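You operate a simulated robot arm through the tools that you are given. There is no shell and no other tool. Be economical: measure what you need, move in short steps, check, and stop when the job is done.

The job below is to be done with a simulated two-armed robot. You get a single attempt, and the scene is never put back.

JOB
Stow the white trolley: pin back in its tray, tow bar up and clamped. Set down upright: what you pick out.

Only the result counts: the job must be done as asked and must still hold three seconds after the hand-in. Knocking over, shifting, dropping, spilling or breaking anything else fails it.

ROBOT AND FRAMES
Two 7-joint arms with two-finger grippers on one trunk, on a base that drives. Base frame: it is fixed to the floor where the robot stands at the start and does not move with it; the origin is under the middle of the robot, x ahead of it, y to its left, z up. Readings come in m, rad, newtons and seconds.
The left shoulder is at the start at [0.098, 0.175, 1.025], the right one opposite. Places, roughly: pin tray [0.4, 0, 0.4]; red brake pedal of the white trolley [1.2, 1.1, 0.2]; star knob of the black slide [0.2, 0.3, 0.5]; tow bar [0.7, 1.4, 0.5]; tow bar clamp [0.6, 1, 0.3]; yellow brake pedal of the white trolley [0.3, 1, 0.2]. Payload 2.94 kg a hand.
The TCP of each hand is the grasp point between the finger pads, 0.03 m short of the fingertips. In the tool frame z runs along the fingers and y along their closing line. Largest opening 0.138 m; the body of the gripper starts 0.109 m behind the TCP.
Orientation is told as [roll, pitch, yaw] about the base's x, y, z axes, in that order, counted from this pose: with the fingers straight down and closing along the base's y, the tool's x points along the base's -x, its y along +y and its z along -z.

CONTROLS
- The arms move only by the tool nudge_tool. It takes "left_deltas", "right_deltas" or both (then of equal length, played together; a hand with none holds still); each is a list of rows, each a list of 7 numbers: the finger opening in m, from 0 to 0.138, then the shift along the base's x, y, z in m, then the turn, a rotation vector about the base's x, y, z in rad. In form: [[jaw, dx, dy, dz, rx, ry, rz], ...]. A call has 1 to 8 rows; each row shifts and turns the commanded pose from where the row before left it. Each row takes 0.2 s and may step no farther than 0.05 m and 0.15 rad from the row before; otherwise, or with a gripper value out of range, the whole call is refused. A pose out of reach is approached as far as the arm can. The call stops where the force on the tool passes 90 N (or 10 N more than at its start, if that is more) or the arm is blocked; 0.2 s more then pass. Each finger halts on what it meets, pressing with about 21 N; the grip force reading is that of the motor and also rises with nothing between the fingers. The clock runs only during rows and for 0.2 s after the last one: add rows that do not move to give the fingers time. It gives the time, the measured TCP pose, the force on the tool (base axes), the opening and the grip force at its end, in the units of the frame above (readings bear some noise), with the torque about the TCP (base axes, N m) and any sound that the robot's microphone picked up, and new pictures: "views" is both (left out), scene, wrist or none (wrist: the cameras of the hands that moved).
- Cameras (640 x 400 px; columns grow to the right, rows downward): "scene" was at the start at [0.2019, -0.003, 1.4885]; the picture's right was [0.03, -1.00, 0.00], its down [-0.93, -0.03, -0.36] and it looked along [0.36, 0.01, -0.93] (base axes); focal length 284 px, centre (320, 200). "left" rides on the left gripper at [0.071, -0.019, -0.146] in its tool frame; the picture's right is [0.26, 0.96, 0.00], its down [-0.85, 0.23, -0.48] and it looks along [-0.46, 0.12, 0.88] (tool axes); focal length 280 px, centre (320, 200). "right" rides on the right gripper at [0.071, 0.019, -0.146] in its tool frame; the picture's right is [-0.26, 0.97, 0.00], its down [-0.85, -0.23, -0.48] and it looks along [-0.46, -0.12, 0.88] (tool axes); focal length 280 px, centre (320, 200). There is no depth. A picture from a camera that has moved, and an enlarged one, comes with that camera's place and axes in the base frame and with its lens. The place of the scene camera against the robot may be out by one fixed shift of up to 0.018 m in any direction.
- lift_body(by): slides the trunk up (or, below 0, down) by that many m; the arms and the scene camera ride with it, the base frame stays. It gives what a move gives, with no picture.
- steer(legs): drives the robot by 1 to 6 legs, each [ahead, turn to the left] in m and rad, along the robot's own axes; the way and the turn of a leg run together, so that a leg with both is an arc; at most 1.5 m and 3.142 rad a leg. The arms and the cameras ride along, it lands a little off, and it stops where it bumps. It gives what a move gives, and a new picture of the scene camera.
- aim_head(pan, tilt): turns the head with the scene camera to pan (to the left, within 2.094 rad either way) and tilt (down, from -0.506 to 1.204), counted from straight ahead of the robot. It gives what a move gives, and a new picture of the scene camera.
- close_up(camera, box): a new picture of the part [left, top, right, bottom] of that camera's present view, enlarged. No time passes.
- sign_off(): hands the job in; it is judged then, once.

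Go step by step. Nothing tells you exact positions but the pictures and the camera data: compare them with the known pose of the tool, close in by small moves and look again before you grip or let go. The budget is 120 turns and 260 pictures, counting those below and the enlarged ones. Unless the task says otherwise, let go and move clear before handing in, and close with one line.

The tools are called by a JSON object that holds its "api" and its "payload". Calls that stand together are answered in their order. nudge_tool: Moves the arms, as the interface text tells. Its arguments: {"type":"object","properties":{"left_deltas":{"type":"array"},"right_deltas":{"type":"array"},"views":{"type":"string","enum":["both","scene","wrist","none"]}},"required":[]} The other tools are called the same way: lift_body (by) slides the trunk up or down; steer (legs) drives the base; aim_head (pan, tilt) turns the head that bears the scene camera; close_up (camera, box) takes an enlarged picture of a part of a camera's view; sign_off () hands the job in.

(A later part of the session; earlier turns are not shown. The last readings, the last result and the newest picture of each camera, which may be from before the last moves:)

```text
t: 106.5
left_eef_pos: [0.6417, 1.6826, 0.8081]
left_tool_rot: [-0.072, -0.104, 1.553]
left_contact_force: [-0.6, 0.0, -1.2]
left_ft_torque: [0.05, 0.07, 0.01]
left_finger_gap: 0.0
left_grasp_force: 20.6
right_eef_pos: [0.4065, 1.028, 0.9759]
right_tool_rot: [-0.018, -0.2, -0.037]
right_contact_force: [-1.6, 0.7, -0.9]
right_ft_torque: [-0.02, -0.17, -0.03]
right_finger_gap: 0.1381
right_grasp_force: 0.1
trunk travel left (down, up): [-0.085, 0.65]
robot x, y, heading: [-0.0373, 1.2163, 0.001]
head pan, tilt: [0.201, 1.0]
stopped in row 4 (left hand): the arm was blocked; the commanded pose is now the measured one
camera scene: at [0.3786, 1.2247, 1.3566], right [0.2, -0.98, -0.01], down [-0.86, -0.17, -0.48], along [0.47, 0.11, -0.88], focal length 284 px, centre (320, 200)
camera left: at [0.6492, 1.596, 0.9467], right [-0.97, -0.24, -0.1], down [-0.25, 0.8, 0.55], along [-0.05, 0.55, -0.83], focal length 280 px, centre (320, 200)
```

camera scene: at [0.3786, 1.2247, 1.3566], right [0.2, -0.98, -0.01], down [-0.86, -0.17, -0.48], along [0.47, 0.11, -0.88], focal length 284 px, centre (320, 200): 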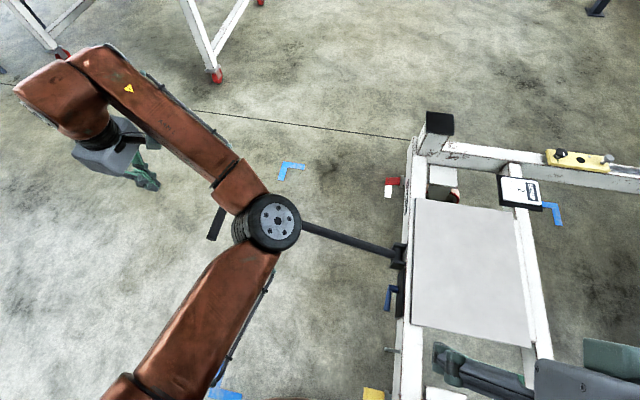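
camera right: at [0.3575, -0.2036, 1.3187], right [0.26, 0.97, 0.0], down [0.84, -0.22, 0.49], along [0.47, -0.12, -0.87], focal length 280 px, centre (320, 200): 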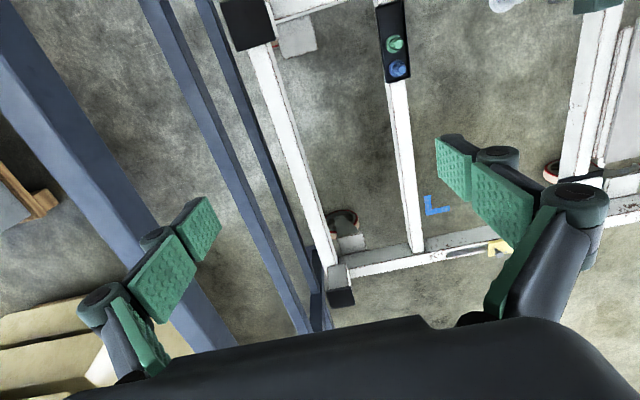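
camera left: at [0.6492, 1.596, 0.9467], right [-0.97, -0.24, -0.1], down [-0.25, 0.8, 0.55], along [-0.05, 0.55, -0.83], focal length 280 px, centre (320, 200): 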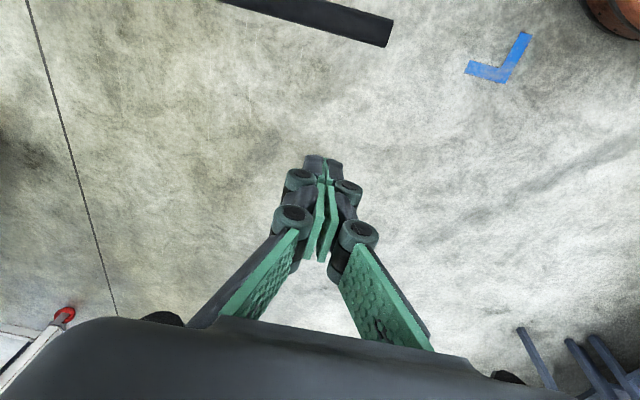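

The robot rocks when the trunk is low and arms are stretched forward. Better plan: raise the trunk, tuck the arms, go round and face −y at the end of the tow bar; then push the bar up by driving forward with the left hand held in front, keeping the right hand for the lever.

{"api": "lift_body", "payload": {"by": 0.18}}

{"api": "nudge_tool", "payload": {"left_deltas": [[0, -0.02, -0.02, 0, 0, 0, -0.14], [0, -0.02, -0.02, 0, 0, 0, -0.14], [0, -0.02, -0.025, 0, 0, 0, -0.14], [0, -0.02, -0.03, 0, 0, 0, -0.14], [0, -0.02, -0.03, 0, 0, 0, -0.14], [0, -0.02, -0.03, 0, 0, 0, -0.14], [0, -0.02, -0.03, 0, 0, 0, -0.14], [0, -0.02, -0.02, 0, 0, 0, -0.14]], "views": "none"}}

{"api": "aim_head", "payload": {"pan": 0.3, "tilt": 0.9}}

```text
t: 106.8
left_eef_pos: [0.6117, 1.6813, 0.8384]
left_tool_rot: [-0.102, -0.14, 1.553]
left_contact_force: [0.3, 0.1, -1.3]
left_ft_torque: [0.05, 0.06, 0.01]
left_finger_gap: 0.0
left_grasp_force: 20.5
right_eef_pos: [0.3743, 1.0224, 0.9869]
right_tool_rot: [0.012, -0.306, -0.095]
right_contact_force: [-1.0, 0.6, -2.0]
right_ft_torque: [-0.03, -0.03, 0.0]
right_finger_gap: 0.1376
right_grasp_force: 0.0
trunk travel left (down, up): [-0.086, 0.648]
robot x, y, heading: [-0.0387, 1.2143, 0.001]
head pan, tilt: [0.201, 1.0]
stopped: the arm was blocked; the commanded pose is now the measured one
```

```text
t: 107.2
left_eef_pos: [0.5441, 1.6695, 0.8786]
left_tool_rot: [-0.167, -0.143, 1.563]
left_contact_force: [0.0, 0.6, -2.0]
left_ft_torque: [0.03, 0.03, -0.02]
left_finger_gap: 0.0
left_grasp_force: 21.4
right_eef_pos: [0.3292, 1.0242, 0.9928]
right_tool_rot: [0.052, -0.374, -0.124]
right_contact_force: [7.8, 0.8, 1.5]
right_ft_torque: [-0.28, 0.13, 0.6]
right_finger_gap: 0.137
right_grasp_force: 0.1
trunk travel left (down, up): [-0.086, 0.648]
robot x, y, heading: [-0.039, 1.2175, -0.001]
head pan, tilt: [0.201, 1.0]
stopped in row 1 (left hand): the arm was blocked; the commanded pose is now the measured one
```

```text
t: 107.8
left_eef_pos: [0.4981, 1.6671, 0.892]
left_tool_rot: [-0.221, -0.118, 1.515]
left_contact_force: [-1.2, 0.6, 0.7]
left_ft_torque: [-0.12, -0.16, -0.05]
left_finger_gap: 0.0001
left_grasp_force: 20.5
right_eef_pos: [0.2553, 1.022, 1.0102]
right_tool_rot: [0.026, -0.435, -0.092]
right_contact_force: [-0.1, 0.1, 1.5]
right_ft_torque: [-0.02, 0.03, 0.04]
right_finger_gap: 0.1379
right_grasp_force: 0.0
trunk travel left (down, up): [-0.086, 0.648]
robot x, y, heading: [-0.0392, 1.214, -0.002]
head pan, tilt: [0.3, 0.901]
camera scene: at [0.2764, 1.2332, 1.383], right [0.3, -0.96, 0.0], down [-0.74, -0.23, -0.63], along [0.6, 0.18, -0.78], focal length 284 px, centre (320, 200)
```

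scene: 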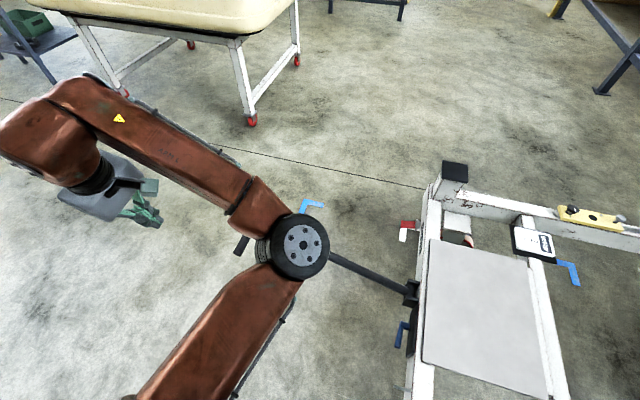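

Commands given during the sway get blocked, so I'll wait until it is fully at rest.

{"api": "aim_head", "payload": {"pan": -0.5, "tilt": 0.9}}

{"api": "aim_head", "payload": {"pan": 0.6, "tilt": 0.9}}

{"api": "aim_head", "payload": {"pan": -0.5, "tilt": 0.9}}

```text
t: 109.0
left_eef_pos: [0.5152, 1.6679, 0.8845]
left_tool_rot: [-0.203, -0.12, 1.512]
left_contact_force: [0.7, 0.1, 0.4]
left_ft_torque: [-0.03, 0.16, 0.05]
left_finger_gap: 0.0
left_grasp_force: 21.9
right_eef_pos: [0.2737, 1.0224, 1.0059]
right_tool_rot: [0.025, -0.412, -0.093]
right_contact_force: [1.5, 0.4, 1.1]
right_ft_torque: [-0.02, 0.22, -0.03]
right_finger_gap: 0.1378
right_grasp_force: 0.1
trunk travel left (down, up): [-0.086, 0.648]
robot x, y, heading: [-0.0379, 1.2191, -0.001]
head pan, tilt: [-0.499, 0.901]
camera scene: at [0.2966, 1.1749, 1.3779], right [-0.48, -0.88, 0.0], down [-0.69, 0.37, -0.61], along [0.54, -0.3, -0.79], focal length 284 px, centre (320, 200)
```

scene: 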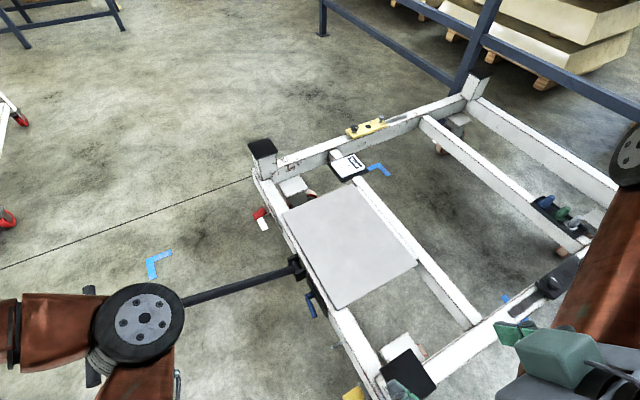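

```text
t: 110.3
left_eef_pos: [0.5303, 1.6656, 0.8742]
left_tool_rot: [-0.181, -0.107, 1.501]
left_contact_force: [0.5, -0.4, 0.0]
left_ft_torque: [0.02, 0.05, 0.0]
left_finger_gap: 0.0
left_grasp_force: 20.7
right_eef_pos: [0.2922, 1.0229, 1.0017]
right_tool_rot: [0.023, -0.391, -0.095]
right_contact_force: [0.0, -1.1, -0.9]
right_ft_torque: [0.0, -0.01, 0.01]
right_finger_gap: 0.1379
right_grasp_force: 0.1
trunk travel left (down, up): [-0.086, 0.648]
robot x, y, heading: [-0.0368, 1.2176, 0.002]
head pan, tilt: [0.6, 0.901]
camera scene: at [0.2855, 1.2535, 1.3785], right [0.56, -0.83, 0.0], down [-0.65, -0.44, -0.62], along [0.51, 0.35, -0.79], focal length 284 px, centre (320, 200)
```

scene: 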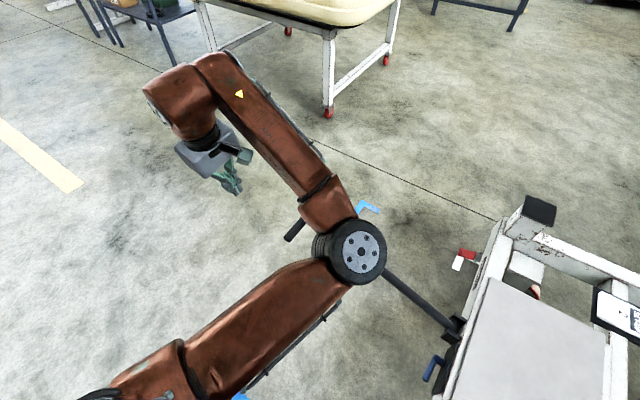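

```text
t: 111.6
left_eef_pos: [0.5261, 1.6639, 0.876]
left_tool_rot: [-0.185, -0.106, 1.504]
left_contact_force: [-0.8, -0.8, 0.7]
left_ft_torque: [0.03, 0.01, -0.03]
left_finger_gap: 0.0
left_grasp_force: 20.5
right_eef_pos: [0.2881, 1.0228, 1.0022]
right_tool_rot: [0.024, -0.394, -0.095]
right_contact_force: [-0.6, -1.4, -0.1]
right_ft_torque: [-0.02, -0.01, -0.03]
right_finger_gap: 0.1377
right_grasp_force: 0.0
trunk travel left (down, up): [-0.086, 0.648]
robot x, y, heading: [-0.0383, 1.2155, -0.001]
head pan, tilt: [-0.499, 0.901]
camera scene: at [0.2836, 1.1749, 1.3795], right [-0.48, -0.88, 0.0], down [-0.69, 0.37, -0.62], along [0.55, -0.3, -0.78], focal length 284 px, centre (320, 200)
```

scene: 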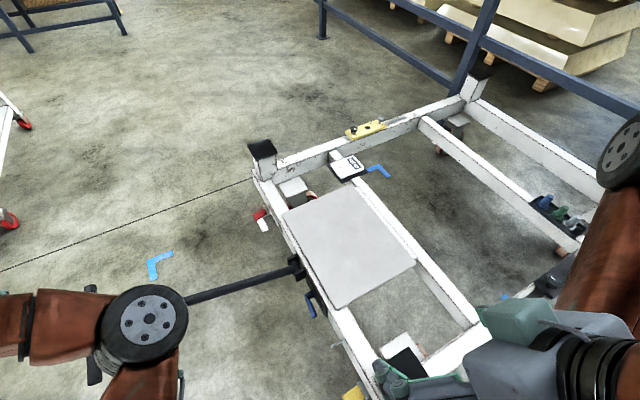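

At rest now, pins still standing. Raise the trunk and wait for it to calm.

{"api": "lift_body", "payload": {"by": 0.18}}

{"api": "aim_head", "payload": {"pan": 0.6, "tilt": 0.9}}

{"api": "nudge_tool", "payload": {"left_deltas": [[0, -0.005, -0.02, 0, 0.02, 0.015, -0.13], [0, -0.005, -0.02, 0, 0.025, 0.015, -0.13], [0, -0.005, -0.025, 0, 0.025, 0.015, -0.13], [0, -0.005, -0.025, 0, 0.025, 0.015, -0.13], [0, -0.005, -0.03, 0, 0.025, 0.015, -0.13], [0, -0.005, -0.03, 0, 0.025, 0.015, -0.13], [0, -0.005, -0.02, 0, 0.02, 0.01, -0.13], [0, -0.005, -0.02, 0, 0.02, 0, -0.13]], "views": "scene"}}

```text
t: 113.6
left_eef_pos: [0.5269, 1.6631, 1.0563]
left_tool_rot: [-0.185, -0.103, 1.504]
left_contact_force: [0.0, 0.4, 0.6]
left_ft_torque: [-0.03, 0.03, 0.01]
left_finger_gap: 0.0
left_grasp_force: 21.1
right_eef_pos: [0.2896, 1.0241, 1.1827]
right_tool_rot: [0.022, -0.394, -0.093]
right_contact_force: [-0.1, 0.2, -0.7]
right_ft_torque: [0.0, 0.03, -0.01]
right_finger_gap: 0.1378
right_grasp_force: 0.1
trunk travel left (down, up): [-0.266, 0.468]
robot x, y, heading: [-0.0363, 1.2144, 0.001]
head pan, tilt: [-0.499, 0.901]
```

```text
t: 115.0
left_eef_pos: [0.5259, 1.6633, 1.0564]
left_tool_rot: [-0.183, -0.102, 1.503]
left_contact_force: [0.3, -0.6, -1.4]
left_ft_torque: [-0.04, -0.01, 0.01]
left_finger_gap: 0.0
left_grasp_force: 21.6
right_eef_pos: [0.2882, 1.0237, 1.1831]
right_tool_rot: [0.023, -0.394, -0.095]
right_contact_force: [0.4, -0.2, -0.5]
right_ft_torque: [-0.01, -0.01, 0.0]
right_finger_gap: 0.1381
right_grasp_force: 0.1
trunk travel left (down, up): [-0.266, 0.468]
robot x, y, heading: [-0.0412, 1.2168, -0.0]
head pan, tilt: [0.6, 0.901]
camera scene: at [0.1177, 1.2536, 1.5786], right [0.56, -0.83, 0.0], down [-0.65, -0.44, -0.62], along [0.51, 0.35, -0.78], focal length 284 px, centre (320, 200)
```

scene: 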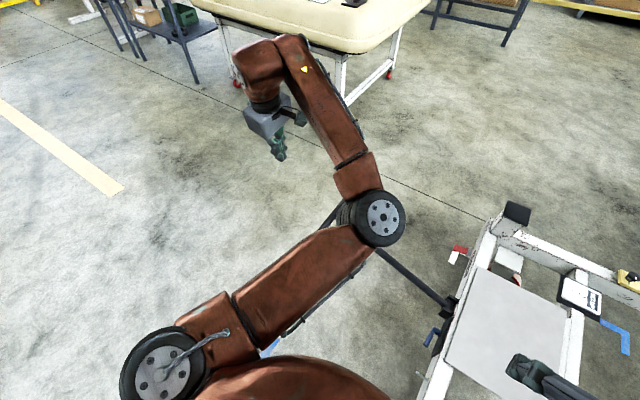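

```text
t: 116.8
left_eef_pos: [0.4815, 1.5071, 1.0704]
left_tool_rot: [0.002, -0.201, 0.429]
left_contact_force: [-0.4, -0.4, -0.1]
left_ft_torque: [-0.01, -0.02, -0.01]
left_finger_gap: 0.0
left_grasp_force: 21.0
left hand out of reach, approached as far as the arm can: row 7, 8
right_eef_pos: [0.2866, 1.0237, 1.1832]
right_tool_rot: [0.024, -0.395, -0.095]
right_contact_force: [-0.9, 0.3, 0.9]
right_ft_torque: [0.02, 0.01, -0.03]
right_finger_gap: 0.1378
right_grasp_force: 0.0
trunk travel left (down, up): [-0.266, 0.468]
robot x, y, heading: [-0.0407, 1.2168, -0.003]
head pan, tilt: [0.6, 0.901]
camera scene: at [0.1171, 1.2532, 1.5787], right [0.57, -0.83, 0.0], down [-0.65, -0.44, -0.62], along [0.51, 0.35, -0.78], focal length 284 px, centre (320, 200)
```

scene: 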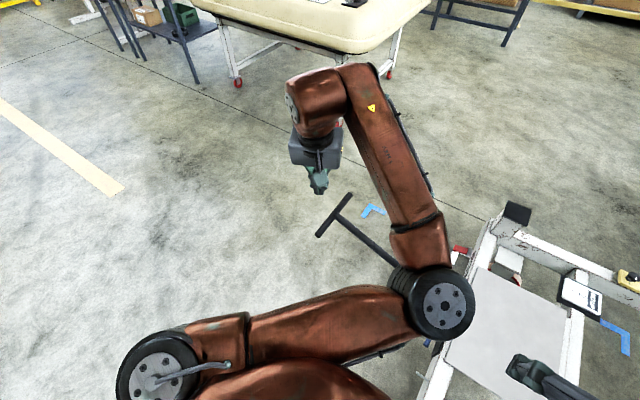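

Stable again, and the handle is confirmed at about (0.73, 1.60, 0.59). I'll drive round to the end of the tow bar.

{"api": "steer", "payload": {"legs": [[0, 1.57], [0.85, 0], [0, -1.57]]}}

{"api": "steer", "payload": {"legs": [[0.7, 0], [0, -0.8], [0, -0.77]]}}

{"api": "aim_head", "payload": {"pan": 0.0, "tilt": 1.0}}

```text
t: 128.9
left_eef_pos: [0.4624, 2.3628, 1.07]
left_tool_rot: [0.003, -0.201, 0.451]
left_contact_force: [0.0, 0.7, 0.0]
left_ft_torque: [0.0, 0.01, -0.01]
left_finger_gap: 0.0
left_grasp_force: 21.5
right_eef_pos: [0.2784, 1.8775, 1.1826]
right_tool_rot: [0.025, -0.394, -0.077]
right_contact_force: [0.5, 0.3, -0.9]
right_ft_torque: [0.01, -0.01, 0.01]
right_finger_gap: 0.1379
right_grasp_force: 0.1
trunk travel left (down, up): [-0.266, 0.468]
robot x, y, heading: [-0.051, 2.0663, 0.021]
head pan, tilt: [0.6, 0.901]
camera scene: at [0.1038, 2.1038, 1.5786], right [0.58, -0.82, 0.0], down [-0.64, -0.45, -0.62], along [0.51, 0.36, -0.78], focal length 284 px, centre (320, 200)
```

scene: 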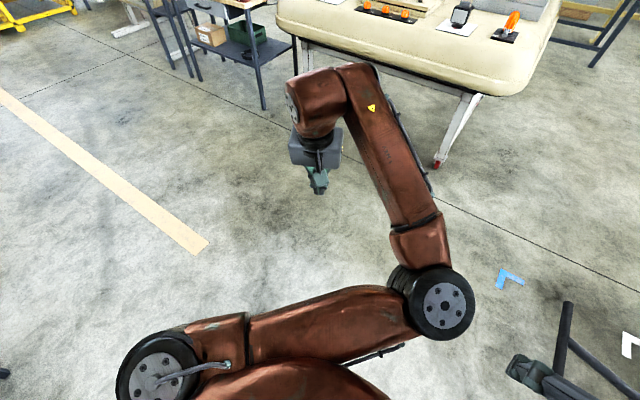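

```text
t: 136.9
left_eef_pos: [0.9488, 1.56, 1.0682]
left_tool_rot: [0.003, -0.2, -1.122]
left_contact_force: [0.5, 0.2, 0.0]
left_ft_torque: [0.0, 0.01, 0.02]
left_finger_gap: 0.0001
left_grasp_force: 21.2
right_eef_pos: [0.4635, 1.746, 1.1847]
right_tool_rot: [0.023, -0.394, -1.649]
right_contact_force: [-1.2, -0.8, 0.5]
right_ft_torque: [-0.01, -0.02, 0.03]
right_finger_gap: 0.138
right_grasp_force: 0.0
trunk travel left (down, up): [-0.266, 0.468]
robot x, y, heading: [0.6463, 2.0776, -1.556]
head pan, tilt: [0.6, 0.901]
camera scene: at [0.6905, 1.9096, 1.5786], right [-0.82, -0.58, 0.0], down [-0.45, 0.64, -0.62], along [0.36, -0.51, -0.78], focal length 284 px, centre (320, 200)
```

scene: 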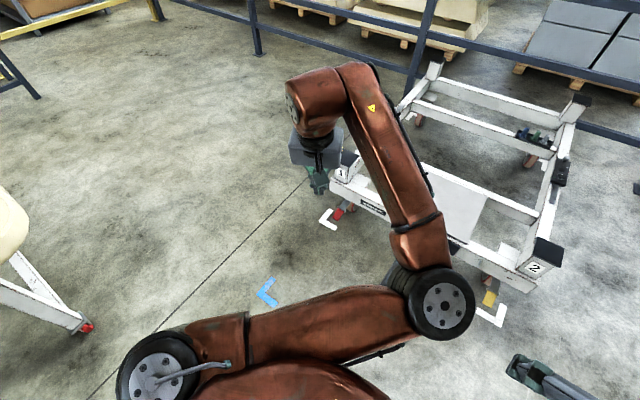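

```text
t: 137.9
left_eef_pos: [0.9495, 1.5595, 1.0689]
left_tool_rot: [0.002, -0.199, -1.123]
left_contact_force: [0.6, 0.1, 0.3]
left_ft_torque: [0.0, 0.0, 0.02]
left_finger_gap: 0.0002
left_grasp_force: 21.0
right_eef_pos: [0.4641, 1.745, 1.1823]
right_tool_rot: [0.025, -0.394, -1.647]
right_contact_force: [-0.4, -1.1, -1.0]
right_ft_torque: [0.02, 0.01, 0.01]
right_finger_gap: 0.1377
right_grasp_force: 0.1
trunk travel left (down, up): [-0.266, 0.468]
robot x, y, heading: [0.6476, 2.0791, -1.557]
head pan, tilt: [0.0, 1.0]
camera scene: at [0.6486, 1.9014, 1.5714], right [-1.0, -0.02, 0.0], down [-0.01, 0.84, -0.54], along [0.01, -0.54, -0.84], focal length 284 px, centre (320, 200)
```

scene: 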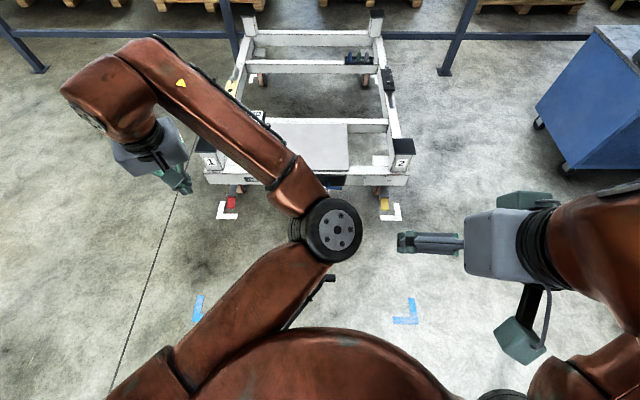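

I'm in front of the tow bar's end. The left hand works best about 0.65 m ahead, so I back up 0.23 m, then straighten the left hand and lower it just outside the handle.

{"api": "steer", "payload": {"legs": [[-0.24, 0]]}}

{"api": "aim_head", "payload": {"pan": 0.1, "tilt": 0.9}}

{"api": "nudge_tool", "payload": {"left_deltas": [[0, -0.02, -0.01, 0, 0.045, 0.022, 0], [0, -0.025, -0.01, 0, 0.045, 0.022, 0], [0, -0.025, -0.02, 0, 0.045, 0.022, 0], [0, -0.025, -0.02, 0, 0.045, 0.021, 0], [0, -0.025, -0.02, 0, 0, 0, -0.11], [0, -0.025, -0.02, 0, 0, 0, -0.11], [0, -0.025, -0.02, 0, 0, 0, -0.11], [0, -0.025, 0, 0, 0, 0, -0.1]], "views": "both"}}

```text
t: 139.7
left_eef_pos: [0.9455, 1.8008, 1.0686]
left_tool_rot: [-0.001, -0.2, -1.123]
left_contact_force: [0.2, -0.5, -0.2]
left_ft_torque: [-0.03, 0.01, -0.01]
left_finger_gap: 0.0
left_grasp_force: 21.3
right_eef_pos: [0.4609, 1.9872, 1.1828]
right_tool_rot: [0.024, -0.396, -1.651]
right_contact_force: [-0.5, -0.8, 0.9]
right_ft_torque: [-0.01, -0.01, 0.01]
right_finger_gap: 0.1378
right_grasp_force: 0.2
trunk travel left (down, up): [-0.266, 0.468]
robot x, y, heading: [0.6468, 2.3123, -1.558]
head pan, tilt: [0.0, 1.0]
camera scene: at [0.6446, 2.1431, 1.5716], right [-1.0, -0.01, 0.0], down [-0.01, 0.84, -0.54], along [0.01, -0.54, -0.84], focal length 284 px, centre (320, 200)
```

scene: 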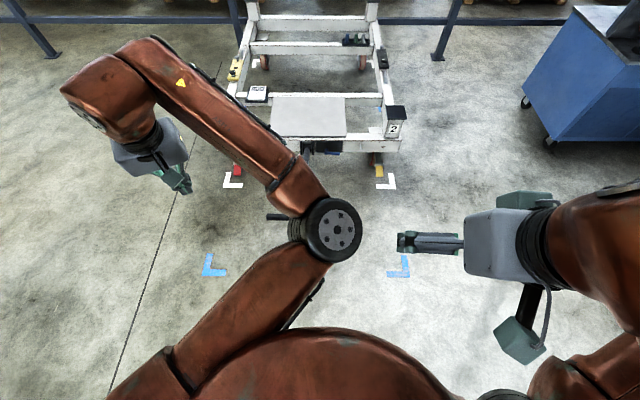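

```text
t: 140.3
left_eef_pos: [0.9458, 1.7994, 1.0695]
left_tool_rot: [0.003, -0.201, -1.122]
left_contact_force: [0.1, -1.0, -0.1]
left_ft_torque: [0.0, 0.0, 0.02]
left_finger_gap: 0.0
left_grasp_force: 20.9
right_eef_pos: [0.4592, 1.9847, 1.1821]
right_tool_rot: [0.024, -0.396, -1.651]
right_contact_force: [0.1, -0.9, 0.2]
right_ft_torque: [-0.03, 0.0, -0.01]
right_finger_gap: 0.1378
right_grasp_force: 0.0
trunk travel left (down, up): [-0.266, 0.468]
robot x, y, heading: [0.6471, 2.3157, -1.556]
head pan, tilt: [0.099, 0.901]
camera scene: at [0.652, 2.1359, 1.5785], right [-0.99, -0.11, 0.0], down [-0.09, 0.78, -0.62], along [0.07, -0.62, -0.78], focal length 284 px, centre (320, 200)
```

scene: 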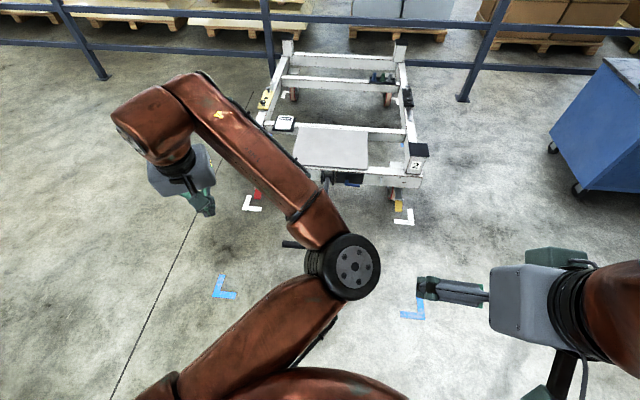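

```text
t: 142.1
left_eef_pos: [0.7543, 1.6795, 1.0721]
left_tool_rot: [0.0, -0.001, -1.556]
left_contact_force: [-0.5, 0.1, 0.1]
left_ft_torque: [-0.06, -0.03, 0.02]
left_finger_gap: 0.0
left_grasp_force: 21.4
left hand out of reach, approached as far as the arm can: row 1, 2
right_eef_pos: [0.4585, 1.9859, 1.1827]
right_tool_rot: [0.025, -0.397, -1.651]
right_contact_force: [0.0, 1.0, 0.3]
right_ft_torque: [-0.04, 0.02, 0.03]
right_finger_gap: 0.1378
right_grasp_force: 0.1
trunk travel left (down, up): [-0.266, 0.468]
robot x, y, heading: [0.65, 2.3149, -1.561]
head pan, tilt: [0.099, 0.901]
camera scene: at [0.651, 2.1375, 1.5789], right [-0.99, -0.11, 0.0], down [-0.09, 0.78, -0.62], along [0.07, -0.62, -0.78], focal length 284 px, centre (320, 200)
camera left: at [0.7335, 1.7511, 1.2184], right [0.96, 0.28, 0.0], down [0.24, -0.84, 0.48], along [0.13, -0.46, -0.88], focal length 280 px, centre (320, 200)
```

scene: 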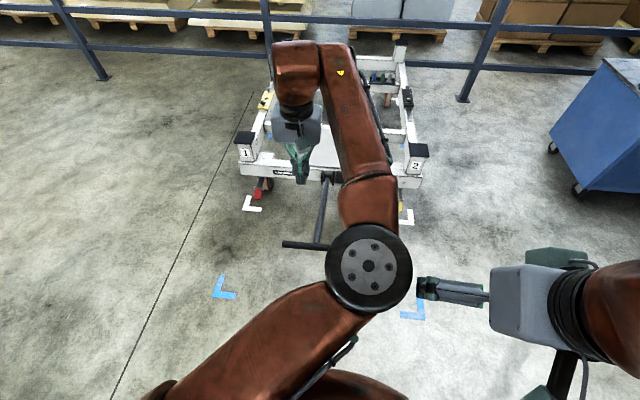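
left: 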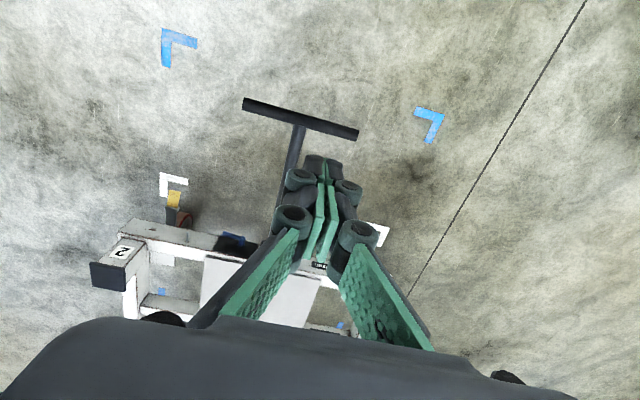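

The handle centre is now triangulated at about (0.725, 1.614, 0.63). I lower the closed left hand at y≈1.70, just outside it.

{"api": "nudge_tool", "payload": {"left_deltas": [[0, 0, 0.01, -0.03, 0, 0, 0], [0, 0, 0.01, -0.04, 0, 0, 0], [0, -0.01, 0, -0.04, 0, 0, 0], [0, -0.01, 0, -0.04, 0, 0, 0], [0, 0, 0, -0.04, 0, 0, 0], [0, 0, 0, -0.04, 0, 0, 0], [0, 0, 0, -0.04, 0, 0, 0], [0, 0, 0, -0.03, 0, 0, 0]], "views": "both"}}

```text
t: 142.9
left_eef_pos: [0.7517, 1.7004, 0.9722]
left_tool_rot: [0.001, 0.01, -1.546]
left_contact_force: [-0.4, -1.0, 0.0]
left_ft_torque: [0.01, -0.01, 0.01]
left_finger_gap: 0.0002
left_grasp_force: 21.3
right_eef_pos: [0.458, 1.9851, 1.1875]
right_tool_rot: [0.025, -0.407, -1.656]
right_contact_force: [-9.5, -1.0, 4.8]
right_ft_torque: [0.1, -0.92, 0.12]
right_finger_gap: 0.138
right_grasp_force: 0.1
trunk travel left (down, up): [-0.266, 0.468]
robot x, y, heading: [0.648, 2.3173, -1.557]
head pan, tilt: [0.099, 0.901]
stopped in row 3 (right hand): the force on the tool passed its limit at 98 N (the readings are from after the stop); the commanded pose is now the measured one
camera scene: at [0.6513, 2.1359, 1.5786], right [-0.99, -0.11, 0.0], down [-0.09, 0.78, -0.62], along [0.07, -0.62, -0.78], focal length 284 px, centre (320, 200)
camera left: at [0.731, 1.7694, 1.1182], right [0.96, 0.29, 0.0], down [0.25, -0.85, 0.47], along [0.14, -0.45, -0.88], focal length 280 px, centre (320, 200)
```

scene: 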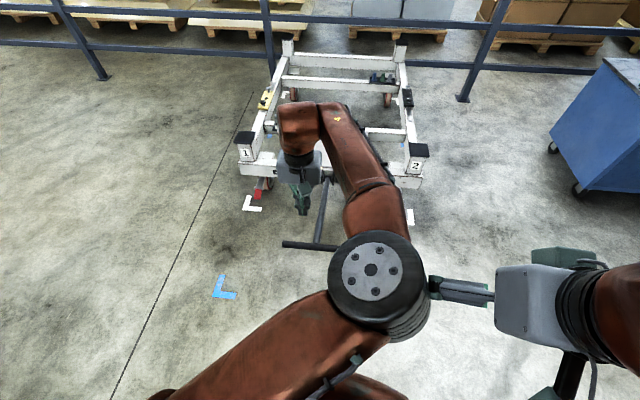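
left: 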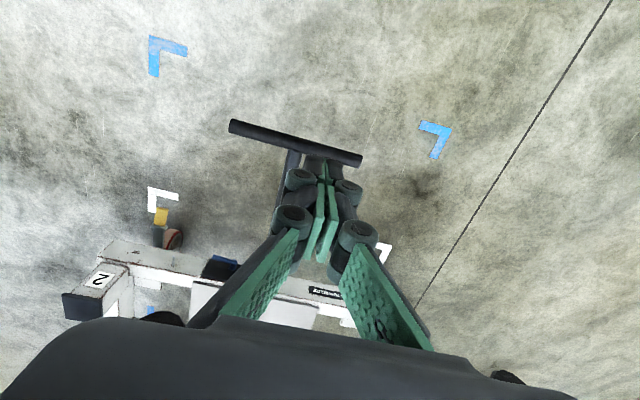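

The left elbow touched the right fingers. I move the right hand aside (−x) and then continue lowering the left hand.

{"api": "nudge_tool", "payload": {"right_deltas": [[0.1, -0.03, 0, 0, 0, 0, 0], [0.06, -0.04, 0, 0, 0, 0, 0], [0.02, -0.04, 0, 0, 0, 0, 0], [0.0, -0.04, 0, 0, 0, 0, 0], [0.0, -0.03, 0, 0, 0, 0, 0], [0.0, 0, 0, 0, 0, 0, 0]], "views": "none"}}

{"api": "nudge_tool", "payload": {"left_deltas": [[0, 0, 0, -0.03, 0, 0, 0], [0, 0, 0, -0.04, 0, 0, 0], [0, 0, 0, -0.04, 0, 0, 0], [0, 0, 0, -0.04, 0, 0, 0], [0, 0, 0, -0.04, 0, 0, 0], [0, 0, 0, -0.04, 0, 0, 0], [0, 0, 0, -0.03, 0, 0, 0], [0, 0, 0, 0, 0, 0, 0]], "views": "both"}}

```text
t: 144.3
left_eef_pos: [0.7518, 1.7009, 0.9718]
left_tool_rot: [-0.002, 0.008, -1.549]
left_contact_force: [0.2, -0.8, -0.5]
left_ft_torque: [-0.01, -0.02, 0.01]
left_finger_gap: 0.0
left_grasp_force: 20.9
right_eef_pos: [0.278, 1.9851, 1.1874]
right_tool_rot: [0.026, -0.404, -1.654]
right_contact_force: [0.0, 0.0, -0.3]
right_ft_torque: [0.02, 0.02, 0.01]
right_finger_gap: 0.0163
right_grasp_force: 0.7
trunk travel left (down, up): [-0.266, 0.468]
robot x, y, heading: [0.6457, 2.3141, -1.558]
head pan, tilt: [0.099, 0.901]
```

```text
t: 146.1
left_eef_pos: [0.7759, 1.6684, 0.7186]
left_tool_rot: [-0.004, 0.012, -1.546]
left_contact_force: [0.3, -0.2, -0.8]
left_ft_torque: [-0.03, 0.02, 0.0]
left_finger_gap: 0.0
left_grasp_force: 20.7
left hand out of reach, approached as far as the arm can: row 1, 2, 3, 4, 5, 6
right_eef_pos: [0.2769, 1.9858, 1.1878]
right_tool_rot: [0.026, -0.404, -1.654]
right_contact_force: [0.5, 0.1, 0.8]
right_ft_torque: [0.0, 0.0, 0.03]
right_finger_gap: 0.0
right_grasp_force: 20.9
trunk travel left (down, up): [-0.266, 0.468]
robot x, y, heading: [0.6453, 2.319, -1.559]
head pan, tilt: [0.099, 0.901]
camera scene: at [0.6518, 2.1365, 1.5787], right [-0.99, -0.11, 0.0], down [-0.09, 0.78, -0.62], along [0.07, -0.62, -0.78], focal length 284 px, centre (320, 200)
camera left: at [0.7559, 1.7359, 0.8657], right [0.96, 0.28, 0.0], down [0.25, -0.85, 0.47], along [0.13, -0.45, -0.88], focal length 280 px, centre (320, 200)
```

scene: 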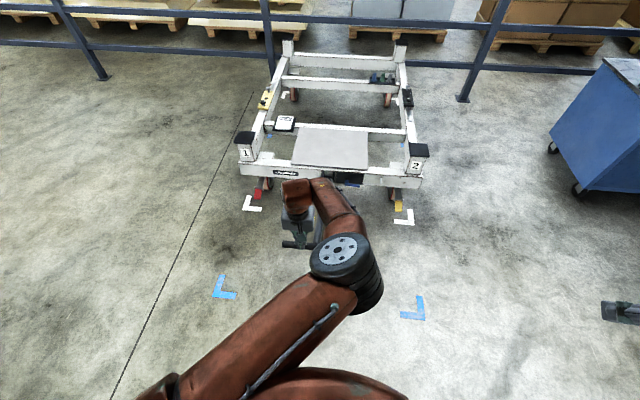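
left: 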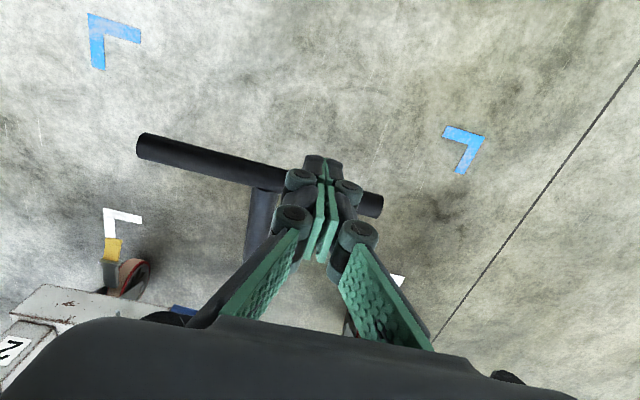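

Close: the fingers are just above and outside the handle. Lower the remaining ~8 cm while keeping y≈1.69.

{"api": "nudge_tool", "payload": {"left_deltas": [[0, -0.01, 0.015, 0, 0, 0, 0], [0, -0.01, 0.015, -0.01, 0, 0, 0], [0, -0.01, 0.0, -0.025, 0, 0, 0], [0, 0, 0, -0.025, 0, 0, 0], [0, 0, 0, -0.02, 0, 0, 0], [0, 0, 0, 0, 0, 0, 0]], "views": "both"}}

```text
t: 147.5
left_eef_pos: [0.7685, 1.6636, 0.6399]
left_tool_rot: [-0.001, 0.009, -1.546]
left_contact_force: [-0.6, 0.4, -0.1]
left_ft_torque: [0.02, 0.03, -0.01]
left_finger_gap: 0.0002
left_grasp_force: 21.3
left hand out of reach, approached as far as the arm can: row 1, 2, 3
right_eef_pos: [0.2768, 1.9864, 1.1881]
right_tool_rot: [0.023, -0.405, -1.655]
right_contact_force: [-0.2, 0.6, -0.1]
right_ft_torque: [0.0, -0.03, 0.0]
right_finger_gap: 0.0
right_grasp_force: 21.0
trunk travel left (down, up): [-0.266, 0.468]
robot x, y, heading: [0.6483, 2.3124, -1.56]
head pan, tilt: [0.099, 0.901]
camera scene: at [0.6518, 2.1364, 1.5787], right [-0.99, -0.11, 0.0], down [-0.09, 0.78, -0.62], along [0.07, -0.62, -0.78], focal length 284 px, centre (320, 200)
camera left: at [0.7486, 1.7326, 0.7866], right [0.96, 0.28, 0.0], down [0.25, -0.85, 0.47], along [0.13, -0.45, -0.88], focal length 280 px, centre (320, 200)
```

scene: 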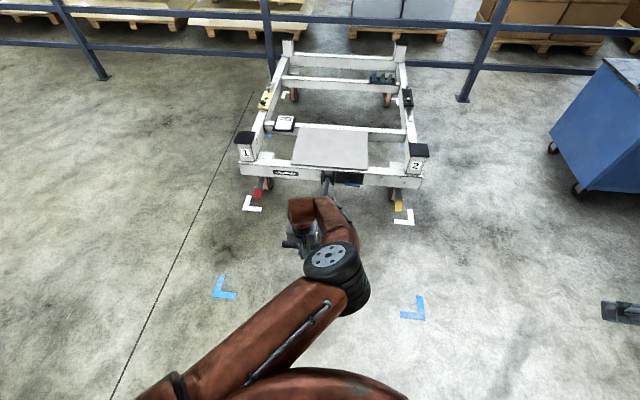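
left: 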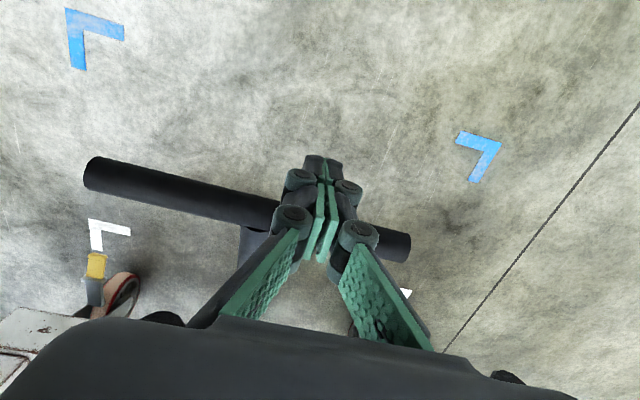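

The fingers now stand outside the crossbar at the right height. I push toward −y (and slightly up) to see how the bar responds.

{"api": "nudge_tool", "payload": {"left_deltas": [[0, -0.01, -0.02, 0, 0, 0, 0], [0, -0.01, -0.02, 0, 0, 0, 0], [0, 0, -0.025, 0.005, 0, 0, 0], [0, 0, -0.025, 0.005, 0, 0, 0], [0, 0, 0, 0, 0, 0, 0]], "views": "both"}}

```text
t: 148.7
left_eef_pos: [0.7482, 1.5737, 0.6505]
left_tool_rot: [-0.002, 0.011, -1.549]
left_contact_force: [-0.4, -0.6, -0.8]
left_ft_torque: [0.03, 0.02, 0.0]
left_finger_gap: 0.0
left_grasp_force: 21.5
right_eef_pos: [0.2776, 1.9847, 1.1877]
right_tool_rot: [0.027, -0.404, -1.655]
right_contact_force: [-0.5, 0.6, -0.2]
right_ft_torque: [-0.01, -0.03, -0.04]
right_finger_gap: 0.0
right_grasp_force: 20.6
trunk travel left (down, up): [-0.266, 0.468]
robot x, y, heading: [0.6464, 2.3196, -1.552]
head pan, tilt: [0.099, 0.901]
camera scene: at [0.6514, 2.1364, 1.5787], right [-0.99, -0.11, 0.0], down [-0.09, 0.78, -0.62], along [0.07, -0.62, -0.78], focal length 284 px, centre (320, 200)
camera left: at [0.7279, 1.6424, 0.796], right [0.96, 0.28, 0.0], down [0.25, -0.85, 0.47], along [0.13, -0.45, -0.88], focal length 280 px, centre (320, 200)
```

scene: 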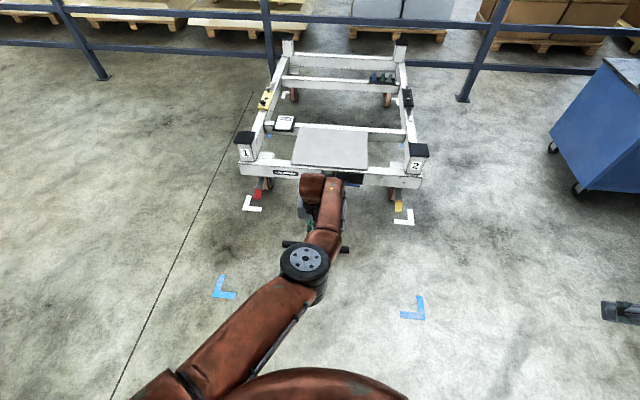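
left: 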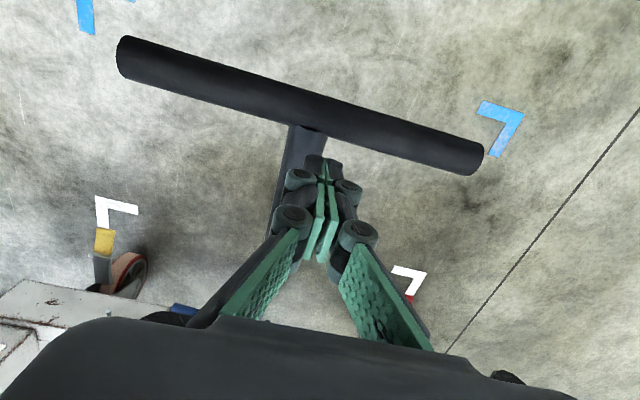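

The hand slipped over the top: the handle is at z≈0.585. I'll back the robot 0.07 m (hand still just above it), then lower outside and push again.

{"api": "nudge_tool", "payload": {"left_deltas": [[0, 0, 0, 0.025, 0, 0, 0], [0, -0.005, 0.02, 0.01, 0, 0, 0], [0, -0.005, 0.025, 0.0, 0, 0, 0], [0, 0, 0.025, 0, 0, 0, 0], [0, 0, 0, 0, 0, 0, 0]], "views": "none"}}

{"api": "steer", "payload": {"legs": [[-0.06, 0]]}}

{"api": "nudge_tool", "payload": {"left_deltas": [[0, 0, 0, -0.01, 0, 0, 0], [0, 0, 0, -0.025, 0, 0, 0], [0, 0, 0, -0.025, 0, 0, 0], [0, 0, 0, -0.025, 0, 0, 0], [0, 0, 0, -0.02, 0, 0, 0], [0, 0, 0, 0, 0, 0, 0]], "views": "wrist"}}

```text
t: 149.9
left_eef_pos: [0.739, 1.6442, 0.6837]
left_tool_rot: [-0.001, 0.009, -1.55]
left_contact_force: [-0.5, 0.7, 0.0]
left_ft_torque: [0.03, 0.01, 0.02]
left_finger_gap: 0.0001
left_grasp_force: 21.2
right_eef_pos: [0.278, 1.9854, 1.1867]
right_tool_rot: [0.026, -0.405, -1.652]
right_contact_force: [0.6, 0.6, 0.9]
right_ft_torque: [-0.01, 0.03, -0.03]
right_finger_gap: 0.0
right_grasp_force: 21.0
trunk travel left (down, up): [-0.266, 0.468]
robot x, y, heading: [0.6473, 2.3164, -1.556]
head pan, tilt: [0.099, 0.901]
```

```text
t: 150.9
left_eef_pos: [0.7371, 1.7048, 0.6855]
left_tool_rot: [-0.002, 0.007, -1.547]
left_contact_force: [0.3, 0.9, 0.6]
left_ft_torque: [-0.08, 0.05, 0.0]
left_finger_gap: 0.0
left_grasp_force: 21.1
right_eef_pos: [0.2769, 2.0487, 1.1885]
right_tool_rot: [0.026, -0.408, -1.655]
right_contact_force: [0.7, 0.2, 0.1]
right_ft_torque: [-0.08, -0.05, 0.02]
right_finger_gap: 0.0
right_grasp_force: 21.3
trunk travel left (down, up): [-0.266, 0.468]
robot x, y, heading: [0.648, 2.3742, -1.555]
head pan, tilt: [0.099, 0.901]
camera scene: at [0.6505, 2.1969, 1.5785], right [-0.99, -0.11, 0.0], down [-0.09, 0.78, -0.62], along [0.07, -0.62, -0.78], focal length 284 px, centre (320, 200)
```

scene: 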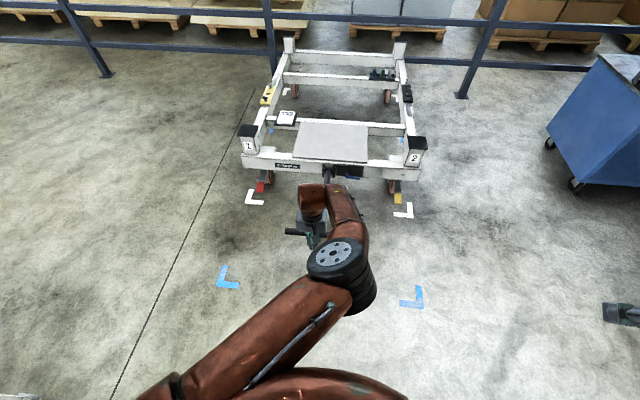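

```text
t: 152.3
left_eef_pos: [0.7382, 1.7067, 0.5788]
left_tool_rot: [-0.001, 0.008, -1.549]
left_contact_force: [-0.3, 0.1, 0.9]
left_ft_torque: [-0.01, 0.0, 0.03]
left_finger_gap: 0.0
left_grasp_force: 21.3
right_eef_pos: [0.2773, 2.0472, 1.1883]
right_tool_rot: [0.026, -0.409, -1.655]
right_contact_force: [-0.4, -0.6, 0.4]
right_ft_torque: [0.0, 0.01, 0.02]
right_finger_gap: 0.0
right_grasp_force: 20.9
trunk travel left (down, up): [-0.266, 0.468]
robot x, y, heading: [0.6501, 2.3765, -1.558]
head pan, tilt: [0.099, 0.901]
camera left: at [0.7174, 1.7747, 0.7261], right [0.96, 0.28, 0.0], down [0.25, -0.85, 0.47], along [0.13, -0.45, -0.88], focal length 280 px, centre (320, 200)
```

left: 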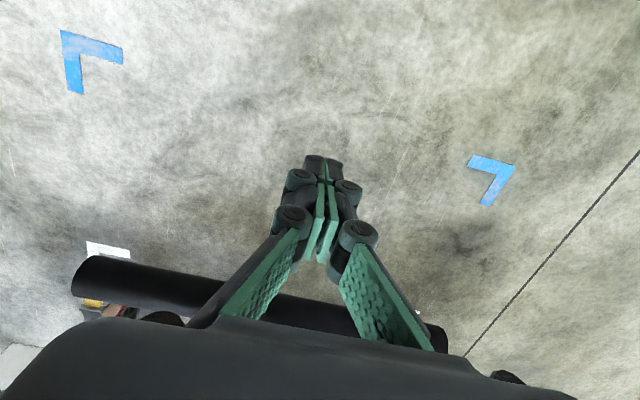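

Now the crossbar is clearly inboard of the fingers at the same height. Push toward −y.

{"api": "nudge_tool", "payload": {"left_deltas": [[0, -0.005, -0.03, 0, 0, 0, 0], [0, -0.005, -0.03, 0, 0, 0, 0], [0, 0, -0.03, 0.005, 0, 0, 0], [0, 0, -0.03, 0.005, 0, 0, 0], [0, 0, -0.02, 0.005, 0, 0, 0], [0, 0, 0, 0, 0, 0, 0]], "views": "both"}}

```text
t: 153.7
left_eef_pos: [0.7425, 1.6263, 0.604]
left_tool_rot: [0.0, 0.035, -1.541]
left_contact_force: [-1.8, 59.0, -20.6]
left_ft_torque: [1.12, -0.45, -0.17]
left_finger_gap: 0.006
left_grasp_force: 21.1
left hand out of reach, approached as far as the arm can: row 3, 4, 5
right_eef_pos: [0.2776, 2.0483, 1.1889]
right_tool_rot: [0.026, -0.409, -1.655]
right_contact_force: [0.4, 0.4, -0.4]
right_ft_torque: [0.02, 0.06, -0.01]
right_finger_gap: 0.0
right_grasp_force: 21.6
trunk travel left (down, up): [-0.266, 0.468]
robot x, y, heading: [0.6467, 2.3723, -1.554]
head pan, tilt: [0.099, 0.901]
camera scene: at [0.6518, 2.1978, 1.5786], right [-0.99, -0.11, 0.0], down [-0.09, 0.78, -0.62], along [0.07, -0.62, -0.78], focal length 284 px, centre (320, 200)
camera left: at [0.7208, 1.6917, 0.7516], right [0.96, 0.29, 0.01], down [0.26, -0.86, 0.45], along [0.14, -0.42, -0.9], focal length 280 px, centre (320, 200)
```

scene: 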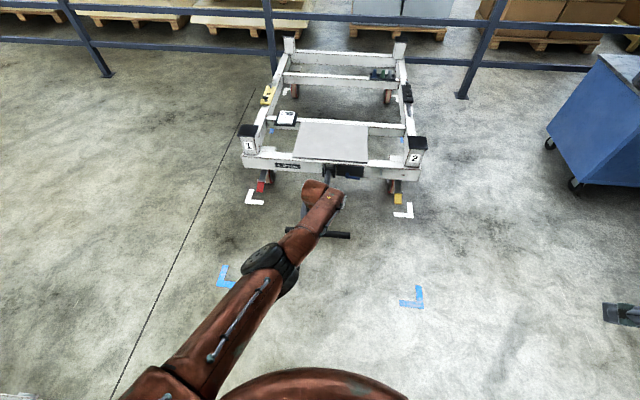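
left: 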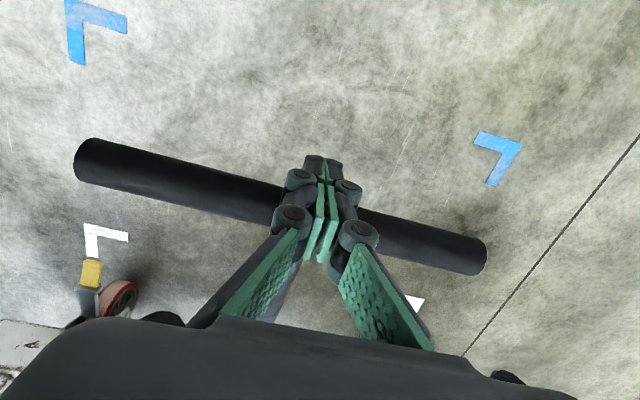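

The elbow has flipped outward (good), but the bar hardly yields to a 59 N horizontal push: lifting it is better. I'll back off, rise, turn the hand so that it closes along y, and grip the crossbar from above beside the shaft.

{"api": "nudge_tool", "payload": {"left_deltas": [[0, 0, 0.03, 0, 0, 0, 0], [0, 0, 0.03, 0, 0, 0, 0], [0, 0, 0.03, 0, 0, 0, 0], [0.02, 0, 0.01, 0.04, 0, 0, 0], [0.04, 0, 0, 0.045, 0, 0, 0], [0.06, 0, 0, 0.045, 0, 0, 0], [0.06, 0, 0, 0, 0, 0, 0]], "views": "none"}}

{"api": "nudge_tool", "payload": {"left_deltas": [[0.06, 0.005, -0.005, 0, 0, 0, 0.145], [0.06, 0.005, -0.005, 0, 0, 0, 0.145], [0.06, 0.005, -0.005, 0, 0, 0, 0.145], [0.06, 0.005, -0.005, 0, 0, 0, 0.145], [0.06, 0.005, -0.005, 0, 0, 0, 0.145], [0.06, 0.005, -0.005, 0, 0, 0, 0.145], [0.06, 0.005, -0.005, 0, 0, 0, 0.145], [0.06, 0.005, -0.005, 0, 0, 0, 0.145]], "views": "both"}}

```text
t: 155.3
left_eef_pos: [0.7446, 1.7078, 0.7406]
left_tool_rot: [-0.002, 0.01, -1.549]
left_contact_force: [-0.3, 0.4, 0.2]
left_ft_torque: [0.04, -0.03, 0.04]
left_finger_gap: 0.0602
left_grasp_force: 0.0
left hand out of reach, approached as far as the arm can: row 4, 5
right_eef_pos: [0.2755, 2.0466, 1.1869]
right_tool_rot: [0.026, -0.406, -1.656]
right_contact_force: [-0.4, -0.4, 0.1]
right_ft_torque: [-0.01, 0.0, -0.01]
right_finger_gap: 0.0001
right_grasp_force: 21.1
trunk travel left (down, up): [-0.266, 0.468]
robot x, y, heading: [0.6458, 2.3718, -1.558]
head pan, tilt: [0.099, 0.901]
```

```text
t: 157.1
left_eef_pos: [0.7845, 1.6664, 0.7401]
left_tool_rot: [-0.002, 0.006, -0.383]
left_contact_force: [-0.2, 0.6, -0.8]
left_ft_torque: [0.0, 0.0, 0.0]
left_finger_gap: 0.0601
left_grasp_force: 0.1
right_eef_pos: [0.277, 2.0474, 1.1893]
right_tool_rot: [0.027, -0.407, -1.655]
right_contact_force: [0.6, 0.1, -0.4]
right_ft_torque: [-0.02, 0.01, -0.05]
right_finger_gap: 0.0
right_grasp_force: 21.3
trunk travel left (down, up): [-0.266, 0.468]
robot x, y, heading: [0.6466, 2.374, -1.556]
head pan, tilt: [0.099, 0.901]
camera scene: at [0.6512, 2.1957, 1.5786], right [-0.99, -0.11, 0.0], down [-0.09, 0.78, -0.62], along [0.07, -0.62, -0.78], focal length 284 px, centre (320, 200)
camera left: at [0.7121, 1.6752, 0.8872], right [0.12, 0.99, 0.0], down [0.88, -0.11, 0.47], along [0.47, -0.06, -0.88], focal length 280 px, centre (320, 200)
```

scene: 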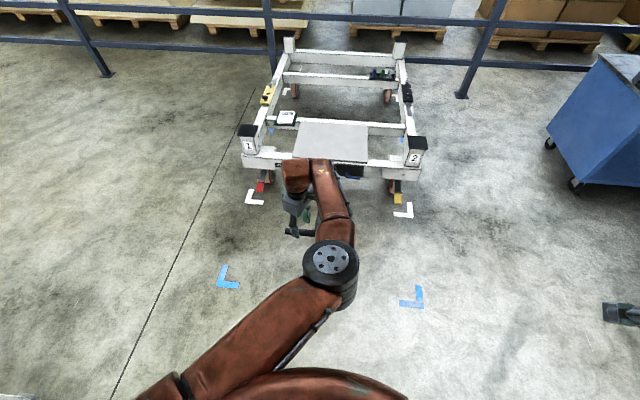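
left: 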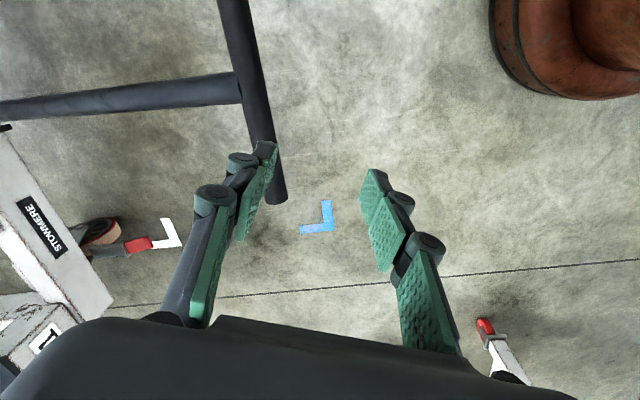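

The wrist camera now shows the T clearly: crossbar along x at y≈1.60, end at x≈0.87. Finish the rotation and centre over the crossbar at x≈0.80.

{"api": "nudge_tool", "payload": {"left_deltas": [[0.07, 0.005, -0.02, 0, 0, 0, 0.13], [0.07, 0.005, -0.02, 0, 0, 0, 0.13], [0.07, 0.005, -0.02, -0.02, 0, 0, 0.123], [0.07, 0, -0.003, -0.03, 0, 0, 0], [0.07, 0, 0, 0, 0, 0, 0]], "views": "wrist"}}

```text
t: 158.3
left_eef_pos: [0.7995, 1.6054, 0.6915]
left_tool_rot: [-0.003, 0.006, -0.005]
left_contact_force: [-0.5, -0.4, 0.1]
left_ft_torque: [0.0, 0.03, -0.02]
left_finger_gap: 0.0702
left_grasp_force: 0.0
right_eef_pos: [0.2766, 2.0475, 1.1882]
right_tool_rot: [0.025, -0.407, -1.655]
right_contact_force: [0.2, 0.9, 0.5]
right_ft_torque: [0.0, -0.01, -0.02]
right_finger_gap: 0.0
right_grasp_force: 20.9
trunk travel left (down, up): [-0.266, 0.468]
robot x, y, heading: [0.6473, 2.3739, -1.558]
head pan, tilt: [0.099, 0.901]
camera left: at [0.729, 1.5859, 0.837], right [-0.26, 0.97, 0.0], down [0.85, 0.23, 0.47], along [0.45, 0.12, -0.88], focal length 280 px, centre (320, 200)
```

left: 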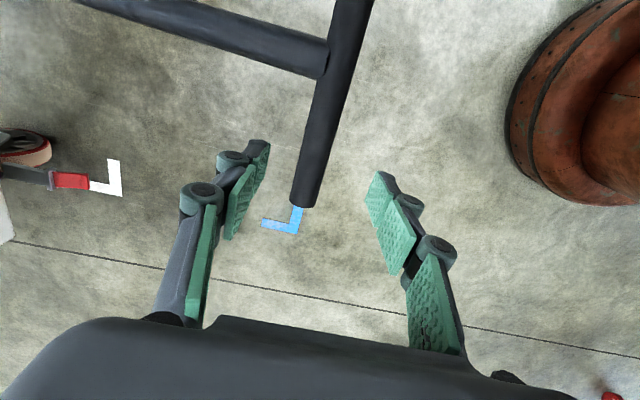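

Well centred. Descend over the crossbar and close.

{"api": "nudge_tool", "payload": {"left_deltas": [[0.07, -0.005, -0.004, -0.035, 0, 0, 0], [0.07, 0, 0, -0.035, 0, 0, 0], [0.07, 0, 0, -0.03, 0, 0, 0], [0.05, 0, 0, 0, 0, 0, 0], [0.02, 0, 0, 0, 0, 0, 0], [0.0, 0, 0, 0, 0, 0, 0], [0.0, 0, 0, 0, 0, 0, 0]], "views": "wrist"}}

```text
t: 159.9
left_eef_pos: [0.7944, 1.6026, 0.6255]
left_tool_rot: [-0.006, 0.005, -0.006]
left_contact_force: [-1.1, 1.5, 0.5]
left_ft_torque: [-0.19, -0.06, -0.02]
left_finger_gap: 0.0009
left_grasp_force: 10.3
left hand out of reach, approached as far as the arm can: row 3
right_eef_pos: [0.2769, 2.0501, 1.1896]
right_tool_rot: [0.026, -0.413, -1.655]
right_contact_force: [0.9, 0.6, -0.1]
right_ft_torque: [-0.07, -0.03, 0.0]
right_finger_gap: 0.0003
right_grasp_force: 21.1
trunk travel left (down, up): [-0.266, 0.468]
robot x, y, heading: [0.6461, 2.3718, -1.549]
head pan, tilt: [0.099, 0.901]
camera left: at [0.7237, 1.5838, 0.7707], right [-0.26, 0.97, 0.0], down [0.85, 0.23, 0.47], along [0.46, 0.12, -0.88], focal length 280 px, centre (320, 200)
```

left: 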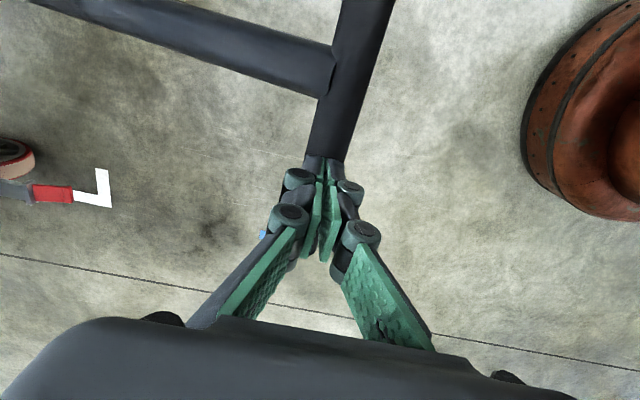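

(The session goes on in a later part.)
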